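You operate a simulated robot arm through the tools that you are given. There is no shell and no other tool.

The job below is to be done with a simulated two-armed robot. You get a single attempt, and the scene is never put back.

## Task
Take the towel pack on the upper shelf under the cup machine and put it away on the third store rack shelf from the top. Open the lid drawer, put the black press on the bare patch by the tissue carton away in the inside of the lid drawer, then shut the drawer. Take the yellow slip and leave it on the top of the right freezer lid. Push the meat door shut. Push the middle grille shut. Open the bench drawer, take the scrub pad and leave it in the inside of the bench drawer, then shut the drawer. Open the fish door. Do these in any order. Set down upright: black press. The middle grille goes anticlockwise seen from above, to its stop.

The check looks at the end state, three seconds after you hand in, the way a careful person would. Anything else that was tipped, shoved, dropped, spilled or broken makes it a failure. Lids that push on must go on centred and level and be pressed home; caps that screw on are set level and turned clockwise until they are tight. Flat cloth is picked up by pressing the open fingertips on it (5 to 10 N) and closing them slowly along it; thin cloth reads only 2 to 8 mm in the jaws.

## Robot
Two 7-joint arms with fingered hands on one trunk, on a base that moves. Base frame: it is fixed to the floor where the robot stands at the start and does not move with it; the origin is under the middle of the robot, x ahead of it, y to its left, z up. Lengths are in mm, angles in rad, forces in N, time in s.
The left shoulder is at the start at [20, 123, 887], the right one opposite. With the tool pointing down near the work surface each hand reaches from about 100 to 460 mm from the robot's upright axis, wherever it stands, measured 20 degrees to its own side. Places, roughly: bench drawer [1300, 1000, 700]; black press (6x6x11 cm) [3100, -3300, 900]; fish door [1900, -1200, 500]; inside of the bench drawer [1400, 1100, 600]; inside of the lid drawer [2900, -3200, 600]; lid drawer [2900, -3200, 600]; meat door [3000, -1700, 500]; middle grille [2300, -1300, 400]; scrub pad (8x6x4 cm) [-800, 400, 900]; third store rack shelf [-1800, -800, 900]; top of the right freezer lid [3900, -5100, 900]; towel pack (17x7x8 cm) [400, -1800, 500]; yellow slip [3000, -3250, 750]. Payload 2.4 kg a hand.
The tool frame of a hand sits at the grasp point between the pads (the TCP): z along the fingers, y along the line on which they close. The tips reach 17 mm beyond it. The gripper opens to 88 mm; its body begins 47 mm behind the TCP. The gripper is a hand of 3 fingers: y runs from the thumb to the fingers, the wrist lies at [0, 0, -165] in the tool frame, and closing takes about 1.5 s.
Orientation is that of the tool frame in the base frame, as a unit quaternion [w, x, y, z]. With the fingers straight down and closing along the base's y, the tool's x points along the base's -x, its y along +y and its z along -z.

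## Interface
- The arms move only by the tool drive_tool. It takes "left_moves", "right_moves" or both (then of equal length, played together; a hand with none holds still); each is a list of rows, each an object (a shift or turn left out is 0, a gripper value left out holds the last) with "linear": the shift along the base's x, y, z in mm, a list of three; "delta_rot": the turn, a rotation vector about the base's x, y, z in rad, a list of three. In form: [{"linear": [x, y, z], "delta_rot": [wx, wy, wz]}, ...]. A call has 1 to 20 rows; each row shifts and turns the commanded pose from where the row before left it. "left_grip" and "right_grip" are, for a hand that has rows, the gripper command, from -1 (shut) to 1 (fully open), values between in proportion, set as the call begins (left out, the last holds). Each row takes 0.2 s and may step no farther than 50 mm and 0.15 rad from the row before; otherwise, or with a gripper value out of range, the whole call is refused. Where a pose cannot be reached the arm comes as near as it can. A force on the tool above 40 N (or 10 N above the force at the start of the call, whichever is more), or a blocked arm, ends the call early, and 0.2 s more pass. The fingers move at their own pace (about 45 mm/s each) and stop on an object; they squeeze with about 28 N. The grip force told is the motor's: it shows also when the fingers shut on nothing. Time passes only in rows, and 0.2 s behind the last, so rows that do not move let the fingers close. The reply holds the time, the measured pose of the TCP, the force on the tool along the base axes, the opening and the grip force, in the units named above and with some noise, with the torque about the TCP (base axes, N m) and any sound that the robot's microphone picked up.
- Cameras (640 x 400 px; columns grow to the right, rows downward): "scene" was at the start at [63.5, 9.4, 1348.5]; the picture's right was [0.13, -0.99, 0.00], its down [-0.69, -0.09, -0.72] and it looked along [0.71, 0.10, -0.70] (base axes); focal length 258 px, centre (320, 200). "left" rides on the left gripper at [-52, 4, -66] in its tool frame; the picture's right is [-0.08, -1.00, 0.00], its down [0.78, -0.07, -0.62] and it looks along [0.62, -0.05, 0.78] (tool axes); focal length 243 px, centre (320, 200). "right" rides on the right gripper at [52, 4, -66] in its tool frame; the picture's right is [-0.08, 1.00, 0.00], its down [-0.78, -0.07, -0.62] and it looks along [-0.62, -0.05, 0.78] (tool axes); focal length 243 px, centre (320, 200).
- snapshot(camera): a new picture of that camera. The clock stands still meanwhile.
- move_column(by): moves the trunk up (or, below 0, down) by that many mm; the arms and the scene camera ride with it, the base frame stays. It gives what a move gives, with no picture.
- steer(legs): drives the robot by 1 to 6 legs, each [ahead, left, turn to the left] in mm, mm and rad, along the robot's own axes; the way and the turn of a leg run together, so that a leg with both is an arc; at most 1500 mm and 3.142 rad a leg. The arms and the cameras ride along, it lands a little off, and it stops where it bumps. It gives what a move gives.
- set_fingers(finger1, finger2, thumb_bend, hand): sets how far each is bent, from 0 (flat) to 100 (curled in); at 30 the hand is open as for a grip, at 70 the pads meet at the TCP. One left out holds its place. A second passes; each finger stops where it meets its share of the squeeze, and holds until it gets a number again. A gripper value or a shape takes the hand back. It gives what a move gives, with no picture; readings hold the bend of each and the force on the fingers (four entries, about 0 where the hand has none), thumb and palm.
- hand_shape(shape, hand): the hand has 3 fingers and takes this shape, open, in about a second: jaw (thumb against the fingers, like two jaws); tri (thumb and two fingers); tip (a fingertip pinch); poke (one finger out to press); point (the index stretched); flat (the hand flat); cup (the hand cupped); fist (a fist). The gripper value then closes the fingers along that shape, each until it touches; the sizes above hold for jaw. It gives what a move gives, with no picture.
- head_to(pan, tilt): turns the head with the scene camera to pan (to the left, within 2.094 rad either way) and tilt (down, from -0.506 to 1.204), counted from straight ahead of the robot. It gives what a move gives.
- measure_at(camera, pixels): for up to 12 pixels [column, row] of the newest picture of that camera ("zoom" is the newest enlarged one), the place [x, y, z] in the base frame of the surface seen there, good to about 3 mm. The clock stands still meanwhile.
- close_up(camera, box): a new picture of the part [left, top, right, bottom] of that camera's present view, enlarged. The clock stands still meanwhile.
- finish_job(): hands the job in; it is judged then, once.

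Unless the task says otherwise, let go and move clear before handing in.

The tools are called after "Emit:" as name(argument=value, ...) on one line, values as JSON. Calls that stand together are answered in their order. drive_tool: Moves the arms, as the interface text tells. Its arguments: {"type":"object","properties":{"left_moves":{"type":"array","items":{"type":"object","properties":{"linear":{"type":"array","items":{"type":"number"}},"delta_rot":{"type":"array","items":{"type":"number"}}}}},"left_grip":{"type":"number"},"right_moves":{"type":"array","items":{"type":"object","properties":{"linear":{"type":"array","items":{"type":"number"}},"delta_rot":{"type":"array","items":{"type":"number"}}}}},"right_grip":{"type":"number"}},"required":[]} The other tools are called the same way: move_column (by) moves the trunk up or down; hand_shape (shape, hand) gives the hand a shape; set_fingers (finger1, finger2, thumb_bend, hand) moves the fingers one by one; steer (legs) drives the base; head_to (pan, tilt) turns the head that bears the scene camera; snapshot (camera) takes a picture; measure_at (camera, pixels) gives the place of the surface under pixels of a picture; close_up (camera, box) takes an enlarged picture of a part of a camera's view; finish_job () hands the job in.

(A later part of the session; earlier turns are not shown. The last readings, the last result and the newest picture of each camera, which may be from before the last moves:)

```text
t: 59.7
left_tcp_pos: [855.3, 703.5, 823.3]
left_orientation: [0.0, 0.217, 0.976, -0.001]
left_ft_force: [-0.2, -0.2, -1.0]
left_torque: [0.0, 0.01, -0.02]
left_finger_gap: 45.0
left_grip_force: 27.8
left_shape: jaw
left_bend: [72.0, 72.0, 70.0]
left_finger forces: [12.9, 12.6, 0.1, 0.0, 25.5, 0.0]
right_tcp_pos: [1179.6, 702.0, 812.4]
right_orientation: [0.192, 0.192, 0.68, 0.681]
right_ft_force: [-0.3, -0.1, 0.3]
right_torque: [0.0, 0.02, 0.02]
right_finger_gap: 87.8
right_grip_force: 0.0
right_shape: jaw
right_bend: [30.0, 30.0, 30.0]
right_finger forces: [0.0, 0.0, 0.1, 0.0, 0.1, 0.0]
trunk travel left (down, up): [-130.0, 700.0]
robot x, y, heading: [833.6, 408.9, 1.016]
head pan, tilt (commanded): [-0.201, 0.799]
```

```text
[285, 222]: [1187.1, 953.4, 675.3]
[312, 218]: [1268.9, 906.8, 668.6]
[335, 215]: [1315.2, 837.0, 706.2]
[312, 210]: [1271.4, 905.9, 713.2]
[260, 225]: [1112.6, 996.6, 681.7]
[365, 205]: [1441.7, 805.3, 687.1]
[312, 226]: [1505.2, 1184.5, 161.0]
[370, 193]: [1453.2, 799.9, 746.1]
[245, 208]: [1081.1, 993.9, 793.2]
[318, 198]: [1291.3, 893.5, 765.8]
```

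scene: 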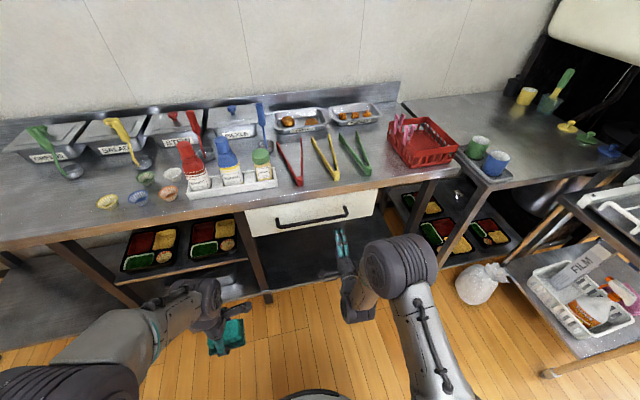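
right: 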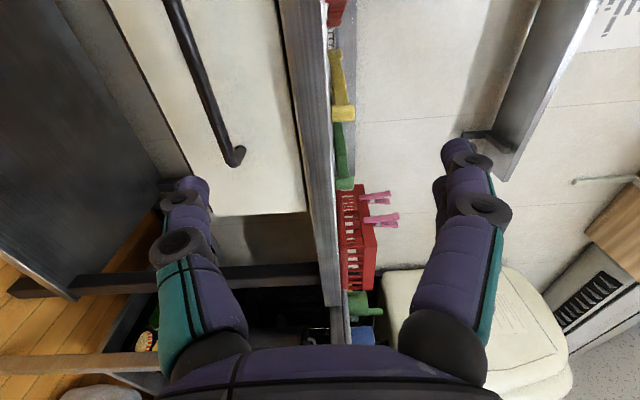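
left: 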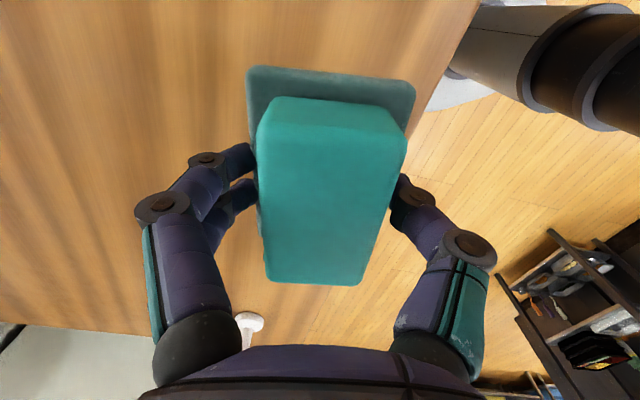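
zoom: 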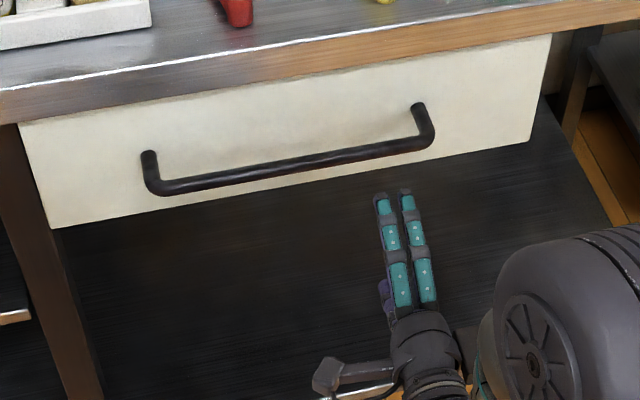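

Emit:
measure_at(camera="zoom", pixels=[[160, 188], [200, 182], [250, 172], [300, 164], [350, 155], [400, 146], [425, 138], [148, 160], [418, 110], [60, 200], [520, 120]])

```text
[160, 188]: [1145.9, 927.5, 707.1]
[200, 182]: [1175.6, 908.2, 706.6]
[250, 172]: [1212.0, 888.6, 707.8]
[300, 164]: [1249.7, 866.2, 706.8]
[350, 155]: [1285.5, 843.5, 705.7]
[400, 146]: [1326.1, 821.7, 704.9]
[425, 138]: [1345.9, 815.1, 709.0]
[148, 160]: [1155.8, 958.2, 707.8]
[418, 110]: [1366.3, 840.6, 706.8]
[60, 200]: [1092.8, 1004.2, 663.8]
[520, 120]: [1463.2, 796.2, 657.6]
```

The bar centre is about (1238, 878, 702), with the room axis closer to -30°. I'll lower the right hand to bar height and align it sideways while part closing the fingers, and then drive closer.

Emit:
drive_tool(right_moves=[{"linear": [-8, 5, -28], "delta_rot": [0, 0, 0.01]}, {"linear": [-8, 5, -28], "delta_rot": [0, 0, 0.01]}, {"linear": [-8, 5, -28], "delta_rot": [0, 0, 0.01]}, {"linear": [-8, 4, -26], "delta_rot": [0, 0, 0]}, {}], right_grip=0.2)

Emit:
steer(legs=[[100, 0, 0.02]])

Emit:
snapshot(camera="scene")

Emit:
snapshot(camera="right")

```text
t: 60.9
left_tcp_pos: [856.1, 703.5, 823.3]
left_orientation: [0.0, 0.216, 0.976, -0.001]
left_ft_force: [0.5, 0.2, -1.4]
left_torque: [0.01, -0.01, -0.01]
left_finger_gap: 45.3
left_grip_force: 28.0
left_shape: jaw
left_bend: [72.0, 72.0, 70.0]
left_finger forces: [12.8, 12.6, 0.0, 0.1, 25.4, 0.1]
right_tcp_pos: [1147.4, 719.3, 700.1]
right_orientation: [0.182, 0.182, 0.683, 0.683]
right_ft_force: [1.0, 1.4, 0.7]
right_torque: [0.01, -0.01, 0.02]
right_finger_gap: 53.1
right_grip_force: 0.0
right_shape: jaw
right_bend: [71.0, 71.0, 71.0]
right_finger forces: [0.1, 0.1, 0.0, 0.0, 0.0, 0.0]
trunk travel left (down, up): [-130.0, 700.0]
robot x, y, heading: [839.2, 410.0, 1.023]
head pan, tilt (commanded): [-0.201, 0.799]
```

```text
t: 62.1
left_tcp_pos: [903.3, 790.6, 823.2]
left_orientation: [0.0, 0.209, 0.978, 0.0]
left_ft_force: [-0.4, 0.1, 0.0]
left_torque: [-0.01, 0.02, -0.05]
left_finger_gap: 45.5
left_grip_force: 28.0
left_shape: jaw
left_bend: [72.0, 72.0, 70.0]
left_finger forces: [12.8, 12.8, 0.0, 0.0, 25.4, 0.0]
right_tcp_pos: [1194.1, 811.3, 700.3]
right_orientation: [0.176, 0.176, 0.685, 0.685]
right_ft_force: [0.7, 0.4, -0.5]
right_torque: [0.01, 0.01, 0.02]
right_finger_gap: 52.9
right_grip_force: 0.1
right_shape: jaw
right_bend: [71.0, 71.0, 71.0]
right_finger forces: [0.0, 0.0, 0.0, 0.1, 0.0, 0.0]
trunk travel left (down, up): [-130.0, 700.0]
robot x, y, heading: [890.7, 493.8, 1.036]
head pan, tilt (commanded): [-0.201, 0.799]
```

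```text
taken
```

scene: 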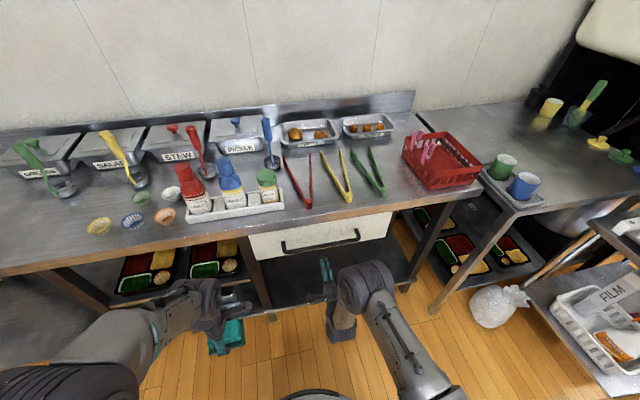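

```text
taken
```

right: 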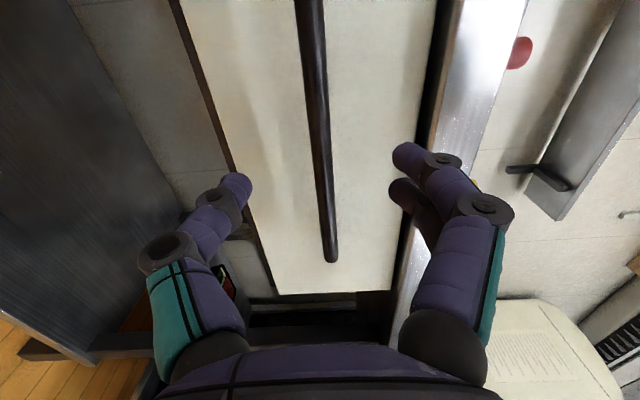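

The right camera shows the bar centred between the open fingers (column ~322). I'll move forward 80 mm onto the bar and close.

Emit:
drive_tool(right_moves=[{"linear": [10, 17.3, 0.5]}, {"linear": [10, 17.3, 0.5]}, {"linear": [10, 17.3, 0.5]}, {"linear": [10, 17.3, 0.5]}, {}])

Emit:
snapshot(camera="right")

```text
t: 63.3
left_tcp_pos: [902.7, 789.8, 824.5]
left_orientation: [0.0, 0.209, 0.978, 0.0]
left_ft_force: [0.4, 0.1, 0.3]
left_torque: [0.01, -0.01, -0.02]
left_finger_gap: 45.3
left_grip_force: 27.8
left_shape: jaw
left_bend: [72.0, 72.0, 70.0]
left_finger forces: [12.8, 12.7, 0.1, 0.1, 25.3, 0.1]
right_tcp_pos: [1235.4, 881.8, 703.0]
right_orientation: [0.175, 0.176, 0.685, 0.685]
right_ft_force: [-0.4, 0.4, -0.3]
right_torque: [-0.01, -0.01, 0.02]
right_finger_gap: 52.9
right_grip_force: 0.1
right_shape: jaw
right_bend: [71.0, 71.0, 71.0]
right_finger forces: [0.0, 0.0, 0.0, 0.0, 0.0, 0.0]
trunk travel left (down, up): [-130.0, 700.0]
robot x, y, heading: [888.3, 492.3, 1.038]
head pan, tilt (commanded): [-0.201, 0.799]
```

```text
taken
```

right: 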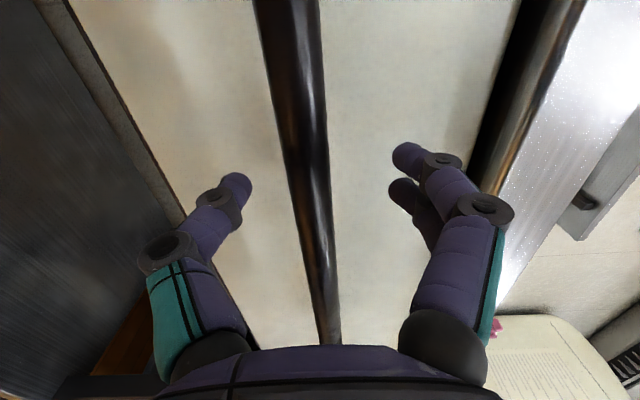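

The bar lies between thumb and fingers (column ~310). Closing the right hand.

Emit:
drive_tool(right_moves=[{}, {}, {}, {}, {}, {}, {}], right_grip=-1)

Emit:
snapshot(camera="right")

```text
t: 64.9
left_tcp_pos: [902.1, 790.3, 824.2]
left_orientation: [0.0, 0.208, 0.978, 0.0]
left_ft_force: [0.8, 0.9, -0.2]
left_torque: [0.01, 0.01, -0.02]
left_finger_gap: 45.3
left_grip_force: 27.8
left_shape: jaw
left_bend: [72.0, 72.0, 70.0]
left_finger forces: [12.7, 12.6, 0.0, 0.0, 25.4, 0.0]
right_tcp_pos: [1235.3, 881.7, 703.7]
right_orientation: [0.176, 0.176, 0.685, 0.684]
right_ft_force: [0.5, 2.5, -2.8]
right_torque: [0.02, 0.02, -0.02]
right_finger_gap: 0.1
right_grip_force: 28.4
right_shape: jaw
right_bend: [65.0, 65.0, 78.0]
right_finger forces: [4.5, 4.9, 0.1, 0.0, 25.4, 0.1]
trunk travel left (down, up): [-130.0, 700.0]
robot x, y, heading: [891.8, 498.7, 1.036]
head pan, tilt (commanded): [-0.201, 0.799]
```

```text
taken
```

right: 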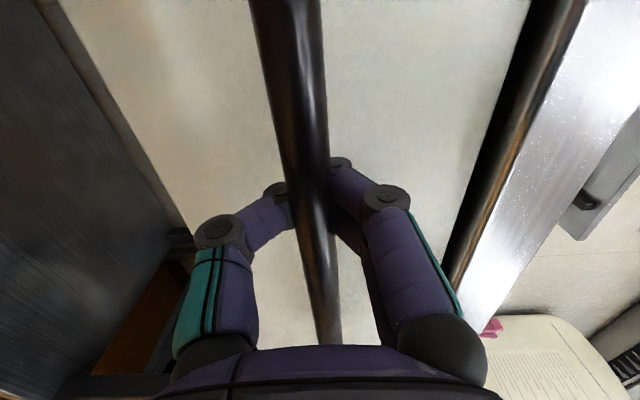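

The fingertips closed behind the bar, caging it (gap 0.1 mm). I'll pull the drawer by backing the base in two steps.

Emit:
steer(legs=[[-100, 0, 0]])

Emit:
steer(legs=[[-150, 0, 0]])

Emit:
snapshot(camera="scene")

```text
t: 66.0
left_tcp_pos: [852.5, 705.7, 824.0]
left_orientation: [0.0, 0.207, 0.978, 0.0]
left_ft_force: [0.4, 0.0, -0.2]
left_torque: [0.01, 0.02, -0.01]
left_finger_gap: 45.0
left_grip_force: 27.8
left_shape: jaw
left_bend: [72.0, 72.0, 70.0]
left_finger forces: [12.8, 12.7, 0.1, 0.0, 25.4, 0.1]
right_tcp_pos: [1183.2, 799.1, 703.4]
right_orientation: [0.174, 0.174, 0.686, 0.685]
right_ft_force: [0.4, -0.5, 0.3]
right_torque: [0.01, 0.02, -0.02]
right_finger_gap: 0.2
right_grip_force: 28.4
right_shape: jaw
right_bend: [70.0, 70.0, 85.0]
right_finger forces: [0.0, 0.0, 0.1, 0.0, 0.0, 0.0]
trunk travel left (down, up): [-130.0, 700.0]
robot x, y, heading: [842.1, 413.3, 1.039]
head pan, tilt (commanded): [-0.201, 0.799]
```

```text
t: 67.4
left_tcp_pos: [776.7, 576.2, 824.2]
left_orientation: [0.0, 0.207, 0.978, 0.0]
left_ft_force: [0.4, 0.3, -0.9]
left_torque: [-0.03, 0.0, 0.01]
left_finger_gap: 45.3
left_grip_force: 27.9
left_shape: jaw
left_bend: [72.0, 72.0, 70.0]
left_finger forces: [12.7, 12.7, 0.0, 0.0, 25.4, 0.0]
right_tcp_pos: [1107.7, 667.5, 703.5]
right_orientation: [0.175, 0.174, 0.684, 0.686]
right_ft_force: [-0.4, 0.4, 0.2]
right_torque: [0.02, 0.01, 0.0]
right_finger_gap: 0.0
right_grip_force: 27.6
right_shape: jaw
right_bend: [70.0, 70.0, 85.0]
right_finger forces: [0.1, 0.1, 0.0, 0.0, 0.0, 0.0]
trunk travel left (down, up): [-130.0, 700.0]
robot x, y, heading: [762.9, 284.0, 1.04]
head pan, tilt (commanded): [-0.201, 0.799]
```

```text
taken
```

scene: 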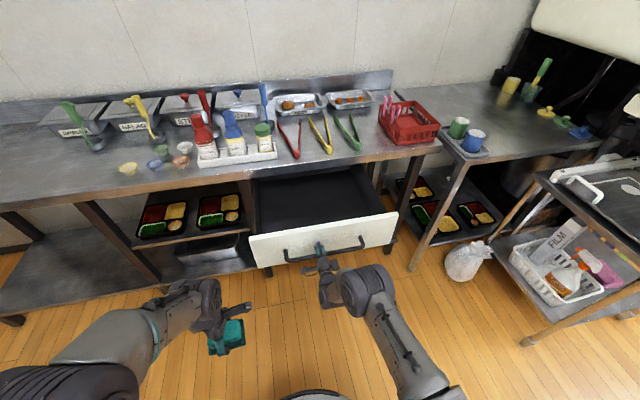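

The drawer came open (dark interior at scene (320,195)). I'll measure its extent and the handle.

Emit:
close_up(camera="scene", box=[230, 150, 422, 270])

Emit:
measure_at(camera="zoom", pixels=[[100, 305], [540, 240], [210, 345], [430, 310], [110, 230], [500, 190], [300, 150], [200, 120], [420, 110], [300, 230], [90, 100], [420, 60]])

```text
3.33 times, centred on (326, 210) of scene
```

zoom: 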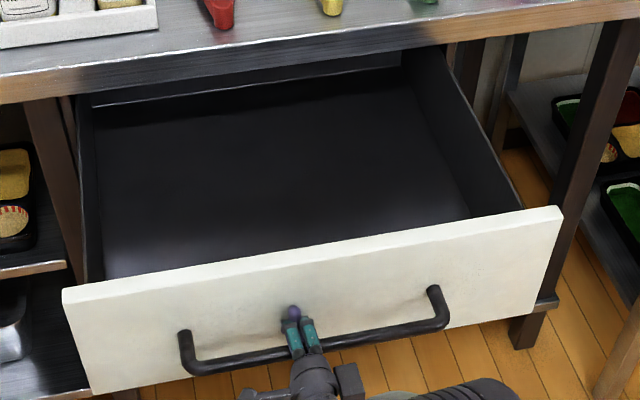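

```text
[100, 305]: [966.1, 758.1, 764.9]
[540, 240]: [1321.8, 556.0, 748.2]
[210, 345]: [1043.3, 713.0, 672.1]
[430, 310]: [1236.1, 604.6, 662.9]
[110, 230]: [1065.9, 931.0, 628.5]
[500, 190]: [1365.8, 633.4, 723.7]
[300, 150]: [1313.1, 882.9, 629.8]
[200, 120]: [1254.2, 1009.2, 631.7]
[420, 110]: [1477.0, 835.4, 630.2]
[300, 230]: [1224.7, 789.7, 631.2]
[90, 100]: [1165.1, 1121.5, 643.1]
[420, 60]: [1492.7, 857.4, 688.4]
```

The drawer is open ~275 mm with its floor at z≈630 and interior u≈455–865. I'll release the handle with the right hand, retract it and lift it clear.

Emit:
drive_tool(right_moves=[{}, {}, {}, {}, {}], right_grip=0.5)

Emit:
drive_tool(right_moves=[{"linear": [-10, -17.3, 0]}, {"linear": [-10, -17.3, 0]}, {"linear": [-10, -17.3, 0]}, {"linear": [-10, -17.3, 0]}, {"linear": [-15, -26, 0]}, {"linear": [-15, -26, 0]}, {"linear": [-15, -26, 40]}, {"linear": [0, 0, 40]}, {"linear": [0, 0, 40]}, {"linear": [0, 0, 40]}, {"linear": [0, 0, 40]}])

Emit:
snapshot(camera="scene")

```text
t: 68.6
left_tcp_pos: [776.2, 575.8, 822.5]
left_orientation: [0.0, 0.208, 0.978, 0.0]
left_ft_force: [0.9, -0.1, -0.2]
left_torque: [0.0, 0.0, 0.01]
left_finger_gap: 45.1
left_grip_force: 27.7
left_shape: jaw
left_bend: [72.0, 72.0, 70.0]
left_finger forces: [12.8, 12.7, 0.0, 0.0, 25.4, 0.0]
right_tcp_pos: [1108.3, 667.3, 703.5]
right_orientation: [0.174, 0.175, 0.684, 0.686]
right_ft_force: [-0.5, -0.2, -0.1]
right_torque: [0.03, -0.04, 0.0]
right_finger_gap: 65.6
right_grip_force: 0.0
right_shape: jaw
right_bend: [64.0, 64.0, 60.0]
right_finger forces: [0.0, 0.0, 0.1, 0.0, 0.0, 0.0]
trunk travel left (down, up): [-130.0, 700.0]
robot x, y, heading: [763.2, 280.0, 1.039]
head pan, tilt (commanded): [-0.201, 0.799]
```

```text
t: 71.0
left_tcp_pos: [775.4, 575.2, 823.0]
left_orientation: [0.0, 0.208, 0.978, 0.0]
left_ft_force: [-0.5, -0.2, -1.8]
left_torque: [0.0, 0.0, 0.01]
left_finger_gap: 45.2
left_grip_force: 28.2
left_shape: jaw
left_bend: [72.0, 72.0, 70.0]
left_finger forces: [12.9, 12.7, 0.0, 0.1, 25.4, 0.1]
right_tcp_pos: [1025.0, 543.1, 898.7]
right_orientation: [0.175, 0.175, 0.685, 0.685]
right_ft_force: [-0.6, -0.6, 0.3]
right_torque: [-0.03, 0.01, 0.02]
right_finger_gap: 65.9
right_grip_force: 0.1
right_shape: jaw
right_bend: [64.0, 64.0, 60.0]
right_finger forces: [0.0, 0.1, 0.0, 0.0, 0.0, 0.0]
right hand out of reach, approached as far as the arm can: row 10, 11
trunk travel left (down, up): [-130.0, 700.0]
robot x, y, heading: [763.3, 282.3, 1.035]
head pan, tilt (commanded): [-0.201, 0.799]
```

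```text
taken
```

scene: 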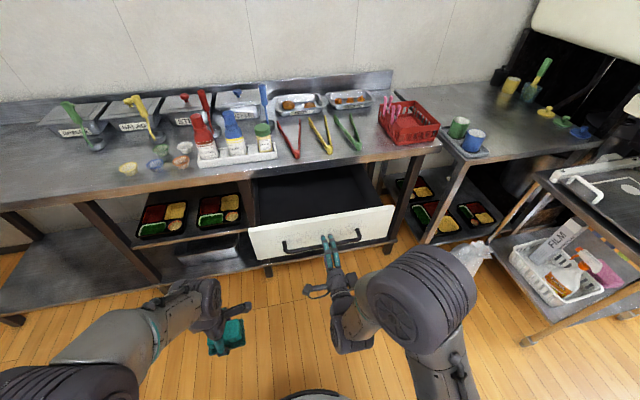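

The right hand is clear at z≈899. Before shifting right and ahead, I'll measure the cart corner and base clearances.

Emit:
measure_at(camera="scene", pixels=[[536, 180], [522, 343], [486, 248], [418, 265], [265, 268], [300, 300]])

Emit:
drive_tool(left_moves=[{"linear": [0, 0, 30]}, {"linear": [0, 0, 30]}])

```text
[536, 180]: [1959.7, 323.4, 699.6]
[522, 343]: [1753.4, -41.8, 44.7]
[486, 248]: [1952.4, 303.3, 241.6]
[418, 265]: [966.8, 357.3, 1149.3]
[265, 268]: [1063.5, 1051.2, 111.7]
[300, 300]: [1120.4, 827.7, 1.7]
```

```text
t: 71.6
left_tcp_pos: [777.9, 574.9, 884.6]
left_orientation: [-0.001, 0.207, 0.978, 0.0]
left_ft_force: [-0.1, -0.5, -0.1]
left_torque: [-0.01, -0.01, 0.02]
left_finger_gap: 45.4
left_grip_force: 28.1
left_shape: jaw
left_bend: [72.0, 72.0, 70.0]
left_finger forces: [12.8, 12.8, 0.0, 0.0, 25.4, 0.0]
right_tcp_pos: [1025.1, 544.3, 898.1]
right_orientation: [0.175, 0.174, 0.685, 0.686]
right_ft_force: [0.4, 1.1, 0.2]
right_torque: [0.01, -0.01, 0.02]
right_finger_gap: 65.7
right_grip_force: 0.0
right_shape: jaw
right_bend: [64.0, 64.0, 60.0]
right_finger forces: [0.0, 0.1, 0.0, 0.0, 0.1, 0.0]
trunk travel left (down, up): [-130.0, 700.0]
robot x, y, heading: [765.7, 283.0, 1.036]
head pan, tilt (commanded): [-0.201, 0.799]
```

The cart is far (u≈1535), so the way is clear. Moving ahead 248 mm and right 177 mm.

Emit:
steer(legs=[[248, -177, 0.01]])

Emit:
head_to(pan=0.1, tilt=0.95)

Emit:
snapshot(camera="scene")

```text
t: 73.7
left_tcp_pos: [1051.0, 698.5, 884.1]
left_orientation: [-0.001, 0.204, 0.979, 0.0]
left_ft_force: [0.1, 0.2, -0.5]
left_torque: [-0.02, -0.01, -0.03]
left_finger_gap: 45.2
left_grip_force: 27.8
left_shape: jaw
left_bend: [72.0, 72.0, 70.0]
left_finger forces: [12.7, 12.7, 0.1, 0.0, 25.4, 0.1]
right_tcp_pos: [1298.8, 669.4, 896.7]
right_orientation: [0.171, 0.171, 0.685, 0.687]
right_ft_force: [-0.4, 0.6, 0.0]
right_torque: [0.03, -0.04, -0.01]
right_finger_gap: 65.9
right_grip_force: 0.0
right_shape: jaw
right_bend: [64.0, 64.0, 60.0]
right_finger forces: [0.1, 0.0, 0.2, 0.1, 0.1, 0.1]
trunk travel left (down, up): [-130.0, 700.0]
robot x, y, heading: [1036.9, 407.0, 1.046]
head pan, tilt (commanded): [-0.201, 0.799]
```

```text
t: 74.5
left_tcp_pos: [1051.4, 698.7, 883.8]
left_orientation: [0.0, 0.204, 0.979, 0.0]
left_ft_force: [0.5, 0.4, 0.1]
left_torque: [0.0, 0.03, 0.02]
left_finger_gap: 45.2
left_grip_force: 28.6
left_shape: jaw
left_bend: [72.0, 72.0, 70.0]
left_finger forces: [12.8, 12.7, 0.0, 0.0, 25.4, 0.0]
right_tcp_pos: [1298.4, 670.0, 897.4]
right_orientation: [0.172, 0.171, 0.685, 0.687]
right_ft_force: [0.5, -0.4, 0.0]
right_torque: [-0.02, 0.0, -0.01]
right_finger_gap: 65.8
right_grip_force: 0.1
right_shape: jaw
right_bend: [64.0, 64.0, 60.0]
right_finger forces: [0.0, 0.0, 0.0, 0.0, 0.0, 0.0]
trunk travel left (down, up): [-130.0, 700.0]
robot x, y, heading: [1039.4, 405.9, 1.05]
head pan, tilt (commanded): [0.099, 0.949]
```

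```text
taken
```

scene: 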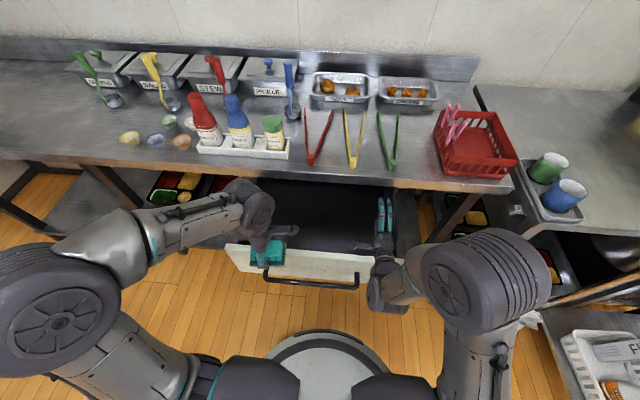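

The pad is over the drawer front's left part (scene (270,250)). I'll move the left hand 120 mm further in and look with the left camera.

Emit:
drive_tool(left_moves=[{"linear": [15, 26, 0]}, {"linear": [15, 26, 0]}, {"linear": [15, 26, 0]}, {"linear": [15, 26, 0]}, {"linear": [0, 0, -30]}, {"linear": [0, 0, -30]}, {}])

Emit:
snapshot(camera="left")

Emit:
snapshot(camera="scene")

```text
t: 76.1
left_tcp_pos: [1109.6, 803.3, 824.5]
left_orientation: [0.001, 0.204, 0.979, 0.0]
left_ft_force: [-0.4, 0.6, -0.7]
left_torque: [0.02, 0.01, 0.02]
left_finger_gap: 45.2
left_grip_force: 27.8
left_shape: jaw
left_bend: [72.0, 72.0, 70.0]
left_finger forces: [12.8, 12.7, 0.1, 0.0, 25.4, 0.0]
right_tcp_pos: [1299.0, 668.9, 897.0]
right_orientation: [0.171, 0.171, 0.685, 0.687]
right_ft_force: [0.6, 0.5, 0.3]
right_torque: [0.01, -0.01, -0.01]
right_finger_gap: 65.5
right_grip_force: 0.1
right_shape: jaw
right_bend: [64.0, 64.0, 60.0]
right_finger forces: [0.0, 0.1, 0.1, 0.0, 0.1, 0.0]
trunk travel left (down, up): [-130.0, 700.0]
robot x, y, heading: [1039.6, 408.8, 1.048]
head pan, tilt (commanded): [0.099, 0.949]
```

```text
taken
```

left: 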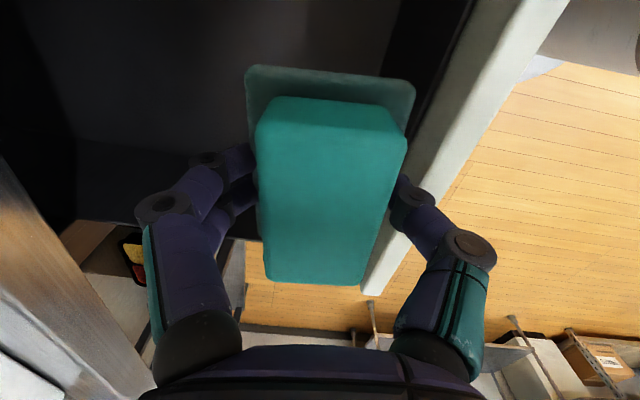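

```text
taken
```

scene: 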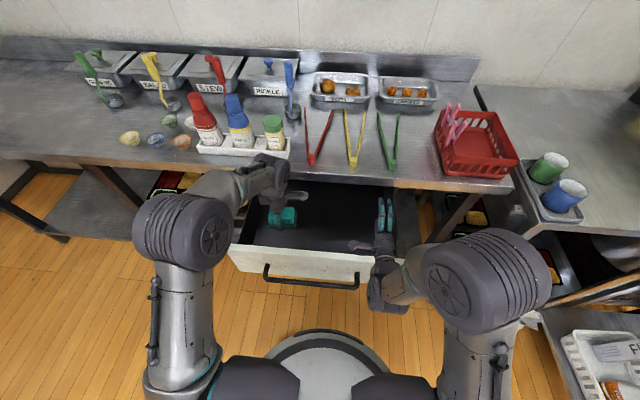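

The left camera shows the pad inside the drawer outline with the white front to the right. I'll shift 25 mm right and descend towards the drawer floor.

Emit:
drive_tool(left_moves=[{"linear": [10.8, -6.2, 0]}, {"linear": [10.8, -6.3, 0]}, {"linear": [0, 0, -25]}, {"linear": [0, 0, -25]}, {"linear": [0, 0, -25]}, {"linear": [0, 0, -25]}, {"linear": [0, 0, -25]}, {"linear": [0, 0, -20]}, {"linear": [0, 0, -10]}, {}])

Emit:
snapshot(camera="left")

```text
t: 78.3
left_tcp_pos: [1133.5, 791.0, 668.7]
left_orientation: [0.0, 0.204, 0.979, -0.001]
left_ft_force: [-0.1, 0.0, -0.3]
left_torque: [0.02, -0.03, 0.01]
left_finger_gap: 44.9
left_grip_force: 27.8
left_shape: jaw
left_bend: [72.0, 72.0, 70.0]
left_finger forces: [12.8, 12.6, 0.0, 0.0, 25.3, 0.0]
right_tcp_pos: [1300.6, 670.0, 897.8]
right_orientation: [0.172, 0.172, 0.685, 0.687]
right_ft_force: [-0.6, 0.4, 1.6]
right_torque: [-0.01, 0.03, -0.03]
right_finger_gap: 65.7
right_grip_force: 0.0
right_shape: jaw
right_bend: [64.0, 64.0, 60.0]
right_finger forces: [0.1, 0.1, 0.0, 0.0, 0.0, 0.1]
trunk travel left (down, up): [-130.0, 700.0]
robot x, y, heading: [1039.5, 406.6, 1.05]
head pan, tilt (commanded): [0.099, 0.949]
```

```text
taken
```

left: 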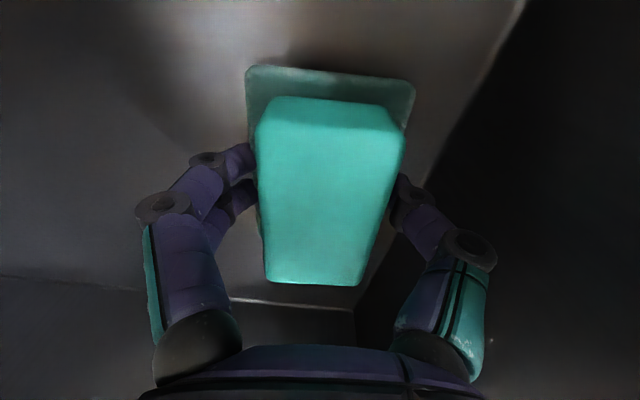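

No contact yet at z=669. I'll lower gently until the pad touches the floor of the drawer.

Emit:
drive_tool(left_moves=[{"linear": [0, 0, -6]}, {"linear": [0, 0, -4]}, {"linear": [0, 0, -3]}, {}])

Emit:
drive_tool(left_moves=[{"linear": [0, 0, -2]}, {"linear": [0, 0, -2]}, {}])

```text
t: 79.3
left_tcp_pos: [1132.9, 790.1, 654.9]
left_orientation: [0.0, 0.204, 0.979, -0.001]
left_ft_force: [-0.7, -0.9, -0.7]
left_torque: [-0.02, -0.04, -0.01]
left_finger_gap: 45.1
left_grip_force: 28.3
left_shape: jaw
left_bend: [72.0, 72.0, 70.0]
left_finger forces: [12.8, 12.6, 0.0, 0.0, 25.4, 0.0]
right_tcp_pos: [1297.7, 669.0, 898.3]
right_orientation: [0.171, 0.172, 0.686, 0.686]
right_ft_force: [0.6, -0.1, -0.5]
right_torque: [0.0, -0.04, 0.0]
right_finger_gap: 65.8
right_grip_force: 0.1
right_shape: jaw
right_bend: [64.0, 64.0, 60.0]
right_finger forces: [0.0, 0.1, 0.0, 0.0, 0.0, 0.0]
trunk travel left (down, up): [-130.0, 700.0]
robot x, y, heading: [1041.2, 408.5, 1.053]
head pan, tilt (commanded): [0.099, 0.949]
```

```text
t: 80.1
left_tcp_pos: [1132.8, 789.1, 652.2]
left_orientation: [0.0, 0.203, 0.979, -0.001]
left_ft_force: [0.4, 1.0, -0.7]
left_torque: [-0.01, 0.03, -0.01]
left_finger_gap: 45.4
left_grip_force: 28.4
left_shape: jaw
left_bend: [72.0, 72.0, 70.0]
left_finger forces: [12.8, 12.6, 0.0, 0.0, 25.5, 0.0]
right_tcp_pos: [1299.1, 669.6, 897.4]
right_orientation: [0.171, 0.172, 0.685, 0.686]
right_ft_force: [-1.5, -0.7, -0.7]
right_torque: [0.0, -0.01, 0.03]
right_finger_gap: 66.0
right_grip_force: 0.1
right_shape: jaw
right_bend: [64.0, 64.0, 60.0]
right_finger forces: [0.0, 0.0, 0.1, 0.0, 0.1, 0.0]
trunk travel left (down, up): [-130.0, 700.0]
robot x, y, heading: [1040.5, 406.3, 1.048]
head pan, tilt (commanded): [0.099, 0.949]
```

Emit:
drive_tool(left_moves=[{"linear": [0, 0, -2]}, {"linear": [0, 0, -1]}, {}])

```text
t: 80.9
left_tcp_pos: [1133.0, 790.3, 649.3]
left_orientation: [-0.001, 0.203, 0.979, 0.001]
left_ft_force: [1.3, 1.2, 11.9]
left_torque: [0.03, -0.05, 0.0]
left_finger_gap: 44.8
left_grip_force: 27.7
left_shape: jaw
left_bend: [73.0, 73.0, 70.0]
left_finger forces: [14.1, 13.9, 0.1, 0.1, 26.9, 0.0]
right_tcp_pos: [1299.8, 668.5, 897.6]
right_orientation: [0.172, 0.172, 0.685, 0.686]
right_ft_force: [-0.2, 0.1, 0.2]
right_torque: [0.0, 0.01, -0.03]
right_finger_gap: 65.8
right_grip_force: 0.0
right_shape: jaw
right_bend: [64.0, 64.0, 60.0]
right_finger forces: [0.1, 0.1, 0.0, 0.0, 0.0, 0.1]
trunk travel left (down, up): [-130.0, 700.0]
robot x, y, heading: [1039.4, 408.6, 1.048]
head pan, tilt (commanded): [0.099, 0.949]
```

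The pad touched down (11.9 N upward). I'll open the left hand, then lift out.

Emit:
drive_tool(left_moves=[{}, {}, {}, {}, {}, {}], left_grip=1)

Emit:
drive_tool(left_moves=[{"linear": [0, 0, 25]}, {"linear": [0, 0, 30]}, {"linear": [0, 0, 30]}, {"linear": [0, 0, 30]}, {"linear": [0, 0, 30]}, {"linear": [0, 0, 30]}, {"linear": [0, 0, 30]}, {"linear": [0, 0, 30]}, {"linear": [-15, -26, 0]}, {"linear": [-15, -26, 0]}, {"linear": [-15, -26, 0]}, {"linear": [-15, -26, 0]}, {"linear": [-15, -26, 0]}, {"linear": [-15, -26, 0]}])

Emit:
snapshot(camera="scene")

```text
t: 82.3
left_tcp_pos: [1131.7, 790.8, 649.1]
left_orientation: [0.0, 0.203, 0.979, 0.001]
left_ft_force: [-0.2, 0.6, 1.2]
left_torque: [0.0, -0.01, 0.03]
left_finger_gap: 87.8
left_grip_force: 0.1
left_shape: jaw
left_bend: [30.0, 30.0, 30.0]
left_finger forces: [0.1, 0.0, 0.1, 0.0, 0.0, 0.0]
right_tcp_pos: [1299.6, 669.0, 897.3]
right_orientation: [0.171, 0.171, 0.685, 0.687]
right_ft_force: [0.2, 0.6, 0.0]
right_torque: [0.02, -0.01, 0.01]
right_finger_gap: 65.7
right_grip_force: 0.1
right_shape: jaw
right_bend: [64.0, 64.0, 60.0]
right_finger forces: [0.0, 0.0, 0.0, 0.0, 0.1, 0.0]
trunk travel left (down, up): [-130.0, 700.0]
robot x, y, heading: [1037.4, 402.5, 1.047]
head pan, tilt (commanded): [0.099, 0.949]
```

```text
t: 85.3
left_tcp_pos: [1042.0, 636.4, 882.7]
left_orientation: [0.0, 0.204, 0.979, 0.001]
left_ft_force: [0.1, 0.6, -0.1]
left_torque: [-0.04, -0.02, 0.03]
left_finger_gap: 88.1
left_grip_force: 0.2
left_shape: jaw
left_bend: [30.0, 30.0, 30.0]
left_finger forces: [0.0, 0.0, 0.1, 0.0, 0.0, 0.0]
right_tcp_pos: [1298.7, 669.5, 897.3]
right_orientation: [0.172, 0.172, 0.685, 0.686]
right_ft_force: [0.2, 0.3, 0.2]
right_torque: [0.03, 0.01, -0.03]
right_finger_gap: 66.1
right_grip_force: 0.0
right_shape: jaw
right_bend: [64.0, 64.0, 60.0]
right_finger forces: [0.1, 0.0, 0.0, 0.0, 0.0, 0.0]
trunk travel left (down, up): [-130.0, 700.0]
robot x, y, heading: [1039.5, 403.5, 1.047]
head pan, tilt (commanded): [0.099, 0.949]
```

```text
taken
```

scene: 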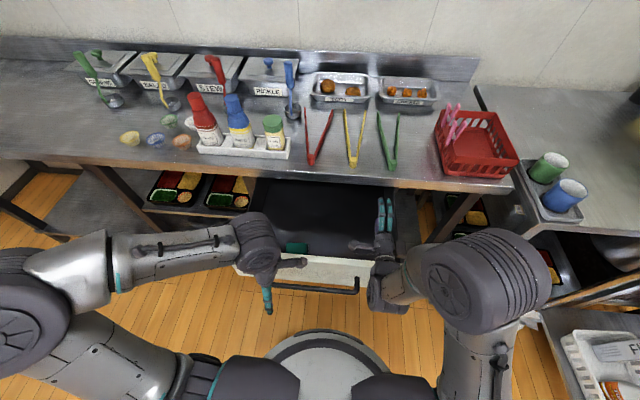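

The pad is in the drawer (teal at (297,247)). I'll back up 300 mm and bring the right hand down to handle height to push the drawer shut.

Emit:
steer(legs=[[-300, 60, 0]])

Emit:
drive_tool(right_moves=[{"linear": [0, 0, -40]}, {"linear": [0, 0, -40]}, {"linear": [0, 0, -40]}, {"linear": [0, 0, -40]}, {"linear": [0, 0, -33]}, {}])

Emit:
snapshot(camera="scene")

```text
t: 87.3
left_tcp_pos: [841.8, 404.8, 882.9]
left_orientation: [0.0, 0.204, 0.979, 0.0]
left_ft_force: [0.9, 0.2, -0.6]
left_torque: [-0.01, -0.04, 0.01]
left_finger_gap: 88.1
left_grip_force: 0.1
left_shape: jaw
left_bend: [30.0, 30.0, 30.0]
left_finger forces: [0.1, 0.0, 0.0, 0.0, 0.0, 0.0]
right_tcp_pos: [1097.8, 437.2, 897.8]
right_orientation: [0.173, 0.173, 0.685, 0.686]
right_ft_force: [-0.3, -0.8, 0.1]
right_torque: [0.02, 0.0, 0.01]
right_finger_gap: 65.9
right_grip_force: 0.1
right_shape: jaw
right_bend: [64.0, 64.0, 60.0]
right_finger forces: [0.1, 0.0, 0.1, 0.0, 0.1, 0.1]
trunk travel left (down, up): [-130.0, 700.0]
robot x, y, heading: [838.6, 173.3, 1.043]
head pan, tilt (commanded): [0.099, 0.949]
```

```text
t: 88.7
left_tcp_pos: [841.5, 406.0, 883.2]
left_orientation: [0.0, 0.206, 0.979, 0.0]
left_ft_force: [0.5, 0.4, 0.8]
left_torque: [0.03, 0.01, 0.0]
left_finger_gap: 87.8
left_grip_force: 0.0
left_shape: jaw
left_bend: [30.0, 30.0, 30.0]
left_finger forces: [0.0, 0.1, 0.1, 0.1, 0.0, 0.0]
right_tcp_pos: [1099.6, 438.8, 701.4]
right_orientation: [0.173, 0.173, 0.685, 0.686]
right_ft_force: [-1.2, -0.2, -1.1]
right_torque: [0.0, -0.03, -0.01]
right_finger_gap: 65.9
right_grip_force: 0.1
right_shape: jaw
right_bend: [64.0, 64.0, 60.0]
right_finger forces: [0.0, 0.0, 0.0, 0.1, 0.0, 0.0]
trunk travel left (down, up): [-130.0, 700.0]
robot x, y, heading: [840.4, 171.9, 1.047]
head pan, tilt (commanded): [0.099, 0.949]
```

```text
taken
```

scene: 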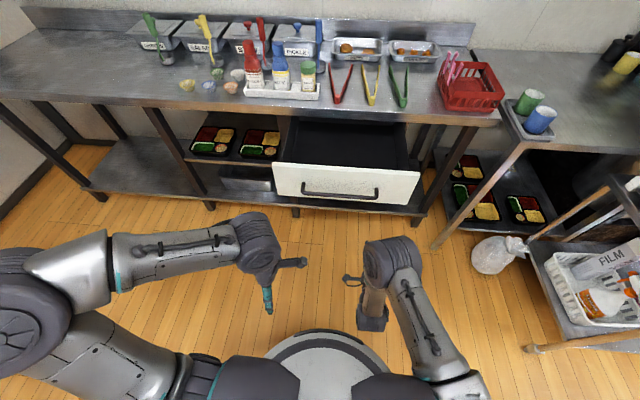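

The open drawer's handle is at scene (340,193). The right hand is ~90 mm too far right, so I'll strafe left 90 mm and go ahead 100 mm, then check.

Emit:
steer(legs=[[90, 90, 0]])

Emit:
snapshot(camera="right")

Emit:
snapshot(camera="scene")

```text
t: 90.0
left_tcp_pos: [806.1, 528.9, 884.0]
left_orientation: [0.0, 0.204, 0.979, 0.0]
left_ft_force: [-0.6, -0.8, -0.7]
left_torque: [-0.01, 0.01, 0.01]
left_finger_gap: 87.9
left_grip_force: 0.0
left_shape: jaw
left_bend: [30.0, 30.0, 30.0]
left_finger forces: [0.1, 0.1, 0.1, 0.1, 0.1, 0.0]
right_tcp_pos: [1065.8, 562.4, 701.6]
right_orientation: [0.172, 0.172, 0.685, 0.687]
right_ft_force: [-0.4, -0.7, -0.7]
right_torque: [0.0, 0.02, -0.01]
right_finger_gap: 66.2
right_grip_force: 0.1
right_shape: jaw
right_bend: [64.0, 64.0, 60.0]
right_finger forces: [0.1, 0.0, 0.0, 0.0, 0.0, 0.0]
trunk travel left (down, up): [-130.0, 700.0]
robot x, y, heading: [802.9, 299.1, 1.045]
head pan, tilt (commanded): [0.099, 0.949]
```

```text
taken
```

right: 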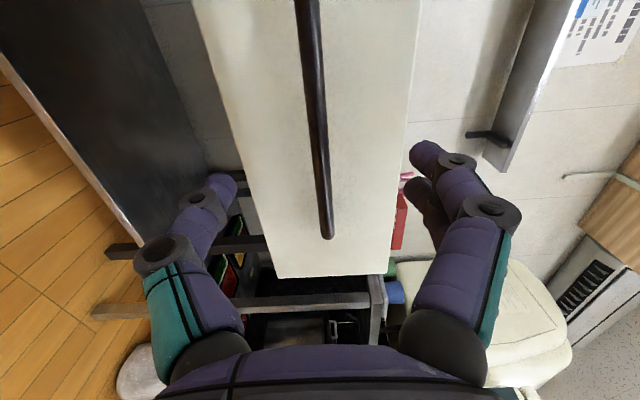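

```text
taken
```

scene: 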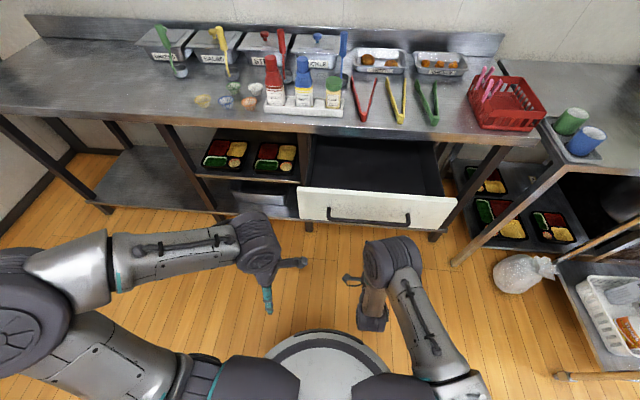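

The bar is centred in the right camera's view (column ~320). I'll push by driving ahead in steps.

Emit:
steer(legs=[[200, 0, 0]])

Emit:
steer(legs=[[130, 0, 0]])

Emit:
snapshot(camera="scene")

Emit:
snapshot(camera="right")

```text
t: 91.6
left_tcp_pos: [907.9, 703.9, 883.6]
left_orientation: [0.0, 0.205, 0.979, 0.0]
left_ft_force: [-0.2, -0.3, 0.0]
left_torque: [0.04, -0.02, -0.02]
left_finger_gap: 87.7
left_grip_force: 0.1
left_shape: jaw
left_bend: [30.0, 30.0, 30.0]
left_finger forces: [0.0, 0.1, 0.1, 0.0, 0.0, 0.0]
right_tcp_pos: [1166.6, 735.4, 703.8]
right_orientation: [0.174, 0.173, 0.685, 0.686]
right_ft_force: [-0.3, -0.1, 0.2]
right_torque: [0.01, -0.02, -0.01]
right_finger_gap: 65.9
right_grip_force: 0.2
right_shape: jaw
right_bend: [64.0, 63.0, 60.0]
right_finger forces: [0.0, 0.1, 0.0, 0.0, 0.0, 0.1]
trunk travel left (down, up): [-130.0, 700.0]
robot x, y, heading: [904.9, 470.1, 1.045]
head pan, tilt (commanded): [0.099, 0.949]
```

```text
t: 92.9
left_tcp_pos: [974.3, 815.8, 882.1]
left_orientation: [0.0, 0.206, 0.978, 0.0]
left_ft_force: [0.7, -0.3, 0.7]
left_torque: [-0.01, -0.01, 0.02]
left_finger_gap: 88.1
left_grip_force: 0.0
left_shape: jaw
left_bend: [30.0, 30.0, 30.0]
left_finger forces: [0.1, 0.0, 0.1, 0.1, 0.0, 0.0]
right_tcp_pos: [1233.5, 847.4, 702.2]
right_orientation: [0.173, 0.173, 0.685, 0.686]
right_ft_force: [0.6, -0.3, 0.1]
right_torque: [0.03, -0.03, 0.0]
right_finger_gap: 66.0
right_grip_force: 0.1
right_shape: jaw
right_bend: [63.0, 63.0, 60.0]
right_finger forces: [0.0, 0.0, 0.0, 0.0, 0.0, 0.0]
trunk travel left (down, up): [-130.0, 700.0]
robot x, y, heading: [971.4, 579.8, 1.042]
head pan, tilt (commanded): [0.099, 0.949]
```

```text
taken
```

scene: 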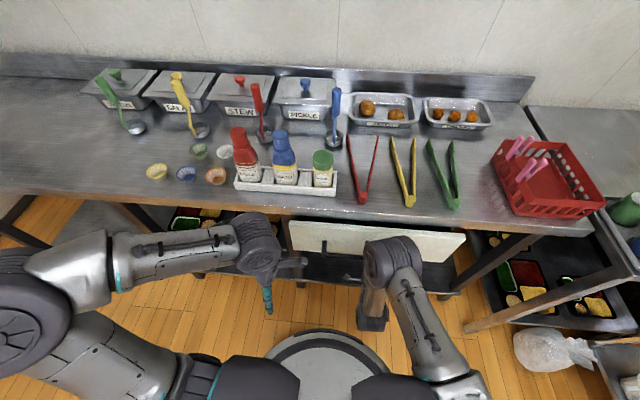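

```text
taken
```

right: 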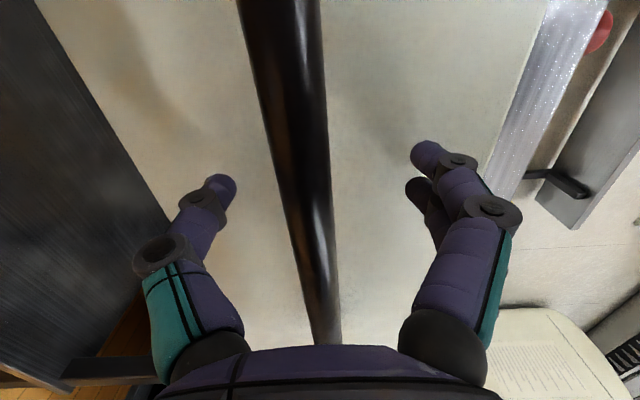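

The drawer is nearly shut; the front face is moving with the fingertips. I'll drive the last ~65 mm.

Emit:
steer(legs=[[45, 0, 0]])

Emit:
steer(legs=[[15, 0, 0]])

Emit:
measure_at(camera="scene", pixels=[[320, 240]])

Emit:
snapshot(camera="scene")

```text
t: 93.8
left_tcp_pos: [997.9, 854.7, 884.0]
left_orientation: [0.0, 0.206, 0.979, 0.0]
left_ft_force: [-0.1, 0.3, 0.1]
left_torque: [-0.01, -0.01, -0.03]
left_finger_gap: 88.1
left_grip_force: 0.1
left_shape: jaw
left_bend: [30.0, 30.0, 30.0]
left_finger forces: [0.0, 0.0, 0.0, 0.1, 0.1, 0.0]
right_tcp_pos: [1254.2, 885.9, 702.3]
right_orientation: [0.174, 0.174, 0.685, 0.685]
right_ft_force: [0.5, -0.3, -0.6]
right_torque: [0.03, -0.01, -0.03]
right_finger_gap: 65.9
right_grip_force: 0.1
right_shape: jaw
right_bend: [63.0, 63.0, 60.0]
right_finger forces: [0.1, 0.0, 0.0, 0.0, 0.0, 0.0]
trunk travel left (down, up): [-130.0, 700.0]
robot x, y, heading: [993.0, 624.0, 1.045]
head pan, tilt (commanded): [0.099, 0.949]
```

```text
t: 94.6
left_tcp_pos: [1002.3, 864.3, 883.7]
left_orientation: [0.0, 0.208, 0.978, -0.001]
left_ft_force: [-0.1, -0.3, 0.2]
left_torque: [0.02, 0.0, 0.0]
left_finger_gap: 88.2
left_grip_force: 0.1
left_shape: jaw
left_bend: [30.0, 30.0, 30.0]
left_finger forces: [0.0, 0.0, 0.1, 0.0, 0.0, 0.0]
right_tcp_pos: [1259.3, 893.1, 700.1]
right_orientation: [0.173, 0.174, 0.689, 0.682]
right_ft_force: [-2.5, -6.6, 0.2]
right_torque: [0.31, -0.14, -0.05]
right_finger_gap: 66.5
right_grip_force: 0.1
right_shape: jaw
right_bend: [62.0, 63.0, 60.0]
right_finger forces: [2.5, 5.0, 0.0, 0.1, 0.1, 0.1]
trunk travel left (down, up): [-130.0, 700.0]
robot x, y, heading: [1001.5, 634.6, 1.039]
head pan, tilt (commanded): [0.099, 0.949]
stopped in leg 1: the force on the tool passed its limit at 53 N (the readings are from after the stop); the commanded pose is now the measured one
```

```text
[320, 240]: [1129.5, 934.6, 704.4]
```

```text
taken
```

scene: 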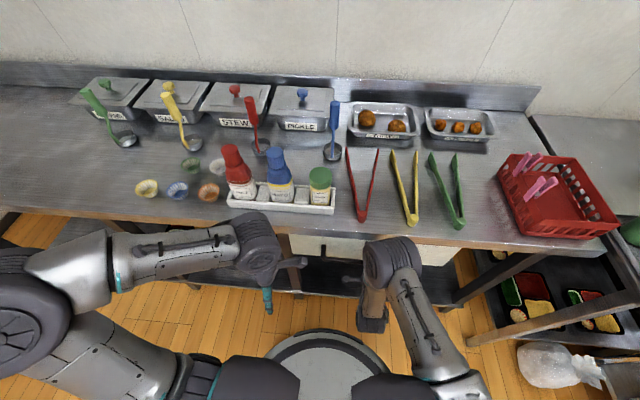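

The push met the stop (53 N) at the same depth as when closed, so the drawer is shut. I'll back away and verify.

Emit:
steer(legs=[[-250, 0, 0]])

Emit:
head_to(pan=-0.1, tilt=0.8)

Emit:
close_up(camera="scene", box=[200, 120, 440, 270])

```text
t: 96.5
left_tcp_pos: [872.7, 642.1, 882.7]
left_orientation: [0.0, 0.203, 0.979, 0.001]
left_ft_force: [0.4, 0.7, 0.2]
left_torque: [0.01, 0.0, 0.02]
left_finger_gap: 87.9
left_grip_force: 0.1
left_shape: jaw
left_bend: [30.0, 30.0, 30.0]
left_finger forces: [0.0, 0.0, 0.0, 0.0, 0.0, 0.1]
right_tcp_pos: [1129.9, 674.7, 700.8]
right_orientation: [0.17, 0.171, 0.69, 0.682]
right_ft_force: [1.1, 0.2, -0.7]
right_torque: [-0.02, 0.0, 0.0]
right_finger_gap: 66.0
right_grip_force: 0.0
right_shape: jaw
right_bend: [63.0, 63.0, 60.0]
right_finger forces: [0.0, 0.0, 0.1, 0.0, 0.0, 0.1]
trunk travel left (down, up): [-130.0, 700.0]
robot x, y, heading: [873.3, 410.0, 1.053]
head pan, tilt (commanded): [0.099, 0.949]
```

```text
t: 97.2
left_tcp_pos: [872.6, 642.4, 883.0]
left_orientation: [-0.001, 0.203, 0.979, 0.0]
left_ft_force: [-0.3, -0.1, 0.4]
left_torque: [0.02, 0.0, 0.02]
left_finger_gap: 88.0
left_grip_force: 0.1
left_shape: jaw
left_bend: [30.0, 30.0, 30.0]
left_finger forces: [0.1, 0.0, 0.1, 0.0, 0.1, 0.0]
right_tcp_pos: [1129.5, 674.5, 699.8]
right_orientation: [0.171, 0.171, 0.69, 0.682]
right_ft_force: [0.1, -0.4, -0.2]
right_torque: [-0.01, 0.01, 0.02]
right_finger_gap: 66.2
right_grip_force: 0.0
right_shape: jaw
right_bend: [63.0, 63.0, 60.0]
right_finger forces: [0.0, 0.1, 0.0, 0.0, 0.0, 0.0]
trunk travel left (down, up): [-130.0, 700.0]
robot x, y, heading: [870.6, 409.7, 1.046]
head pan, tilt (commanded): [-0.099, 0.799]
```

```text
2.67 times, centred on (320, 195) of scene
```

zoom: 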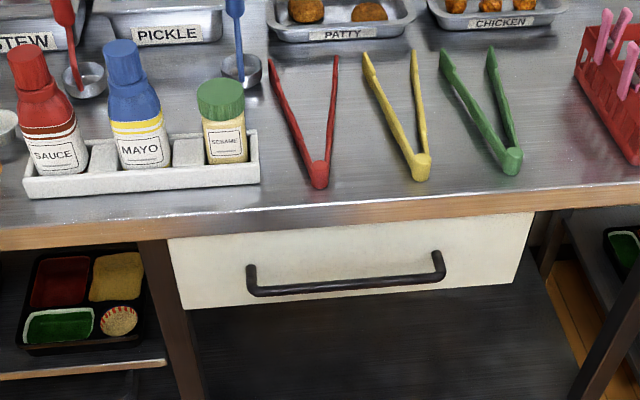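

The bench drawer is shut with everything on top undisturbed. Next I'll back into the corridor and turn to look at the island's north side for the fish door, grille and meat door.

Emit:
drive_tool(right_moves=[{"linear": [-12, -20, 30]}, {"linear": [-12, -20, 30]}, {"linear": [-12, -20, 30]}, {"linear": [0, 0, 30]}, {"linear": [0, 0, 30]}, {"linear": [0, 0, 30]}])

Emit:
steer(legs=[[-290, 0, 0], [0, 0, -1.54]])

Emit:
head_to(pan=-0.3, tilt=0.4)

Emit:
snapshot(camera="scene")

```text
t: 98.6
left_tcp_pos: [872.3, 642.5, 882.6]
left_orientation: [0.0, 0.204, 0.979, -0.001]
left_ft_force: [0.3, 0.1, -0.2]
left_torque: [0.0, 0.03, -0.03]
left_finger_gap: 87.9
left_grip_force: 0.0
left_shape: jaw
left_bend: [30.0, 30.0, 30.0]
left_finger forces: [0.0, 0.1, 0.1, 0.1, 0.0, 0.1]
right_tcp_pos: [1093.6, 670.6, 867.5]
right_orientation: [0.17, 0.172, 0.69, 0.682]
right_ft_force: [0.5, -0.2, 0.4]
right_torque: [-0.02, 0.03, 0.0]
right_finger_gap: 65.9
right_grip_force: 0.0
right_shape: jaw
right_bend: [63.0, 63.0, 60.0]
right_finger forces: [0.0, 0.0, 0.0, 0.0, 0.1, 0.0]
right hand out of reach, approached as far as the arm can: row 2, 3, 4, 5, 6
trunk travel left (down, up): [-130.0, 700.0]
robot x, y, heading: [870.9, 414.3, 1.051]
head pan, tilt (commanded): [-0.099, 0.799]
```

```text
t: 104.4
left_tcp_pos: [955.5, 164.3, 883.3]
left_orientation: [0.0, 0.829, 0.559, 0.0]
left_ft_force: [-0.5, 0.5, 0.1]
left_torque: [-0.01, 0.04, 0.02]
left_finger_gap: 88.0
left_grip_force: 0.0
left_shape: jaw
left_bend: [30.0, 30.0, 30.0]
left_finger forces: [0.0, 0.0, 0.0, 0.1, 0.1, 0.0]
right_tcp_pos: [989.4, -55.0, 866.7]
right_orientation: [0.599, 0.604, 0.373, 0.37]
right_ft_force: [0.0, 0.4, -1.4]
right_torque: [-0.01, -0.02, -0.03]
right_finger_gap: 66.0
right_grip_force: 0.1
right_shape: jaw
right_bend: [63.0, 63.0, 60.0]
right_finger forces: [0.0, 0.1, 0.0, 0.0, 0.1, 0.0]
trunk travel left (down, up): [-130.0, 700.0]
robot x, y, heading: [727.8, 164.1, -0.496]
head pan, tilt (commanded): [-0.099, 0.799]
```

```text
t: 105.2
left_tcp_pos: [957.9, 165.3, 883.0]
left_orientation: [0.0, 0.829, 0.559, 0.0]
left_ft_force: [-0.1, 0.0, -0.1]
left_torque: [-0.05, -0.02, 0.04]
left_finger_gap: 88.0
left_grip_force: 0.0
left_shape: jaw
left_bend: [30.0, 30.0, 30.0]
left_finger forces: [0.0, 0.0, 0.0, 0.0, 0.0, 0.0]
right_tcp_pos: [989.2, -55.1, 867.8]
right_orientation: [0.599, 0.604, 0.374, 0.369]
right_ft_force: [0.5, 0.8, -0.4]
right_torque: [-0.04, -0.01, 0.0]
right_finger_gap: 65.7
right_grip_force: 0.0
right_shape: jaw
right_bend: [63.0, 63.0, 60.0]
right_finger forces: [0.0, 0.1, 0.1, 0.0, 0.0, 0.0]
trunk travel left (down, up): [-130.0, 700.0]
robot x, y, heading: [728.5, 164.2, -0.5]
head pan, tilt (commanded): [-0.3, 0.4]
```

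```text
taken
```

scene: 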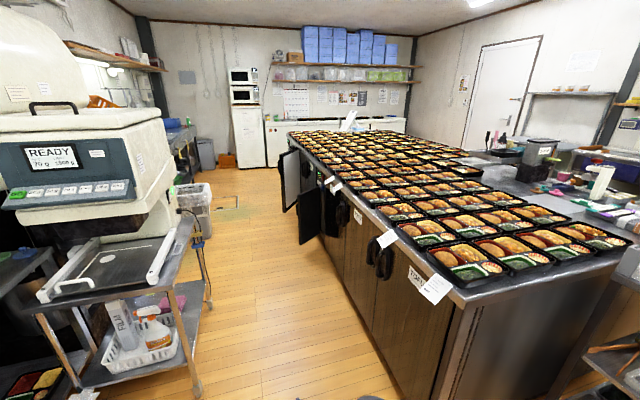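

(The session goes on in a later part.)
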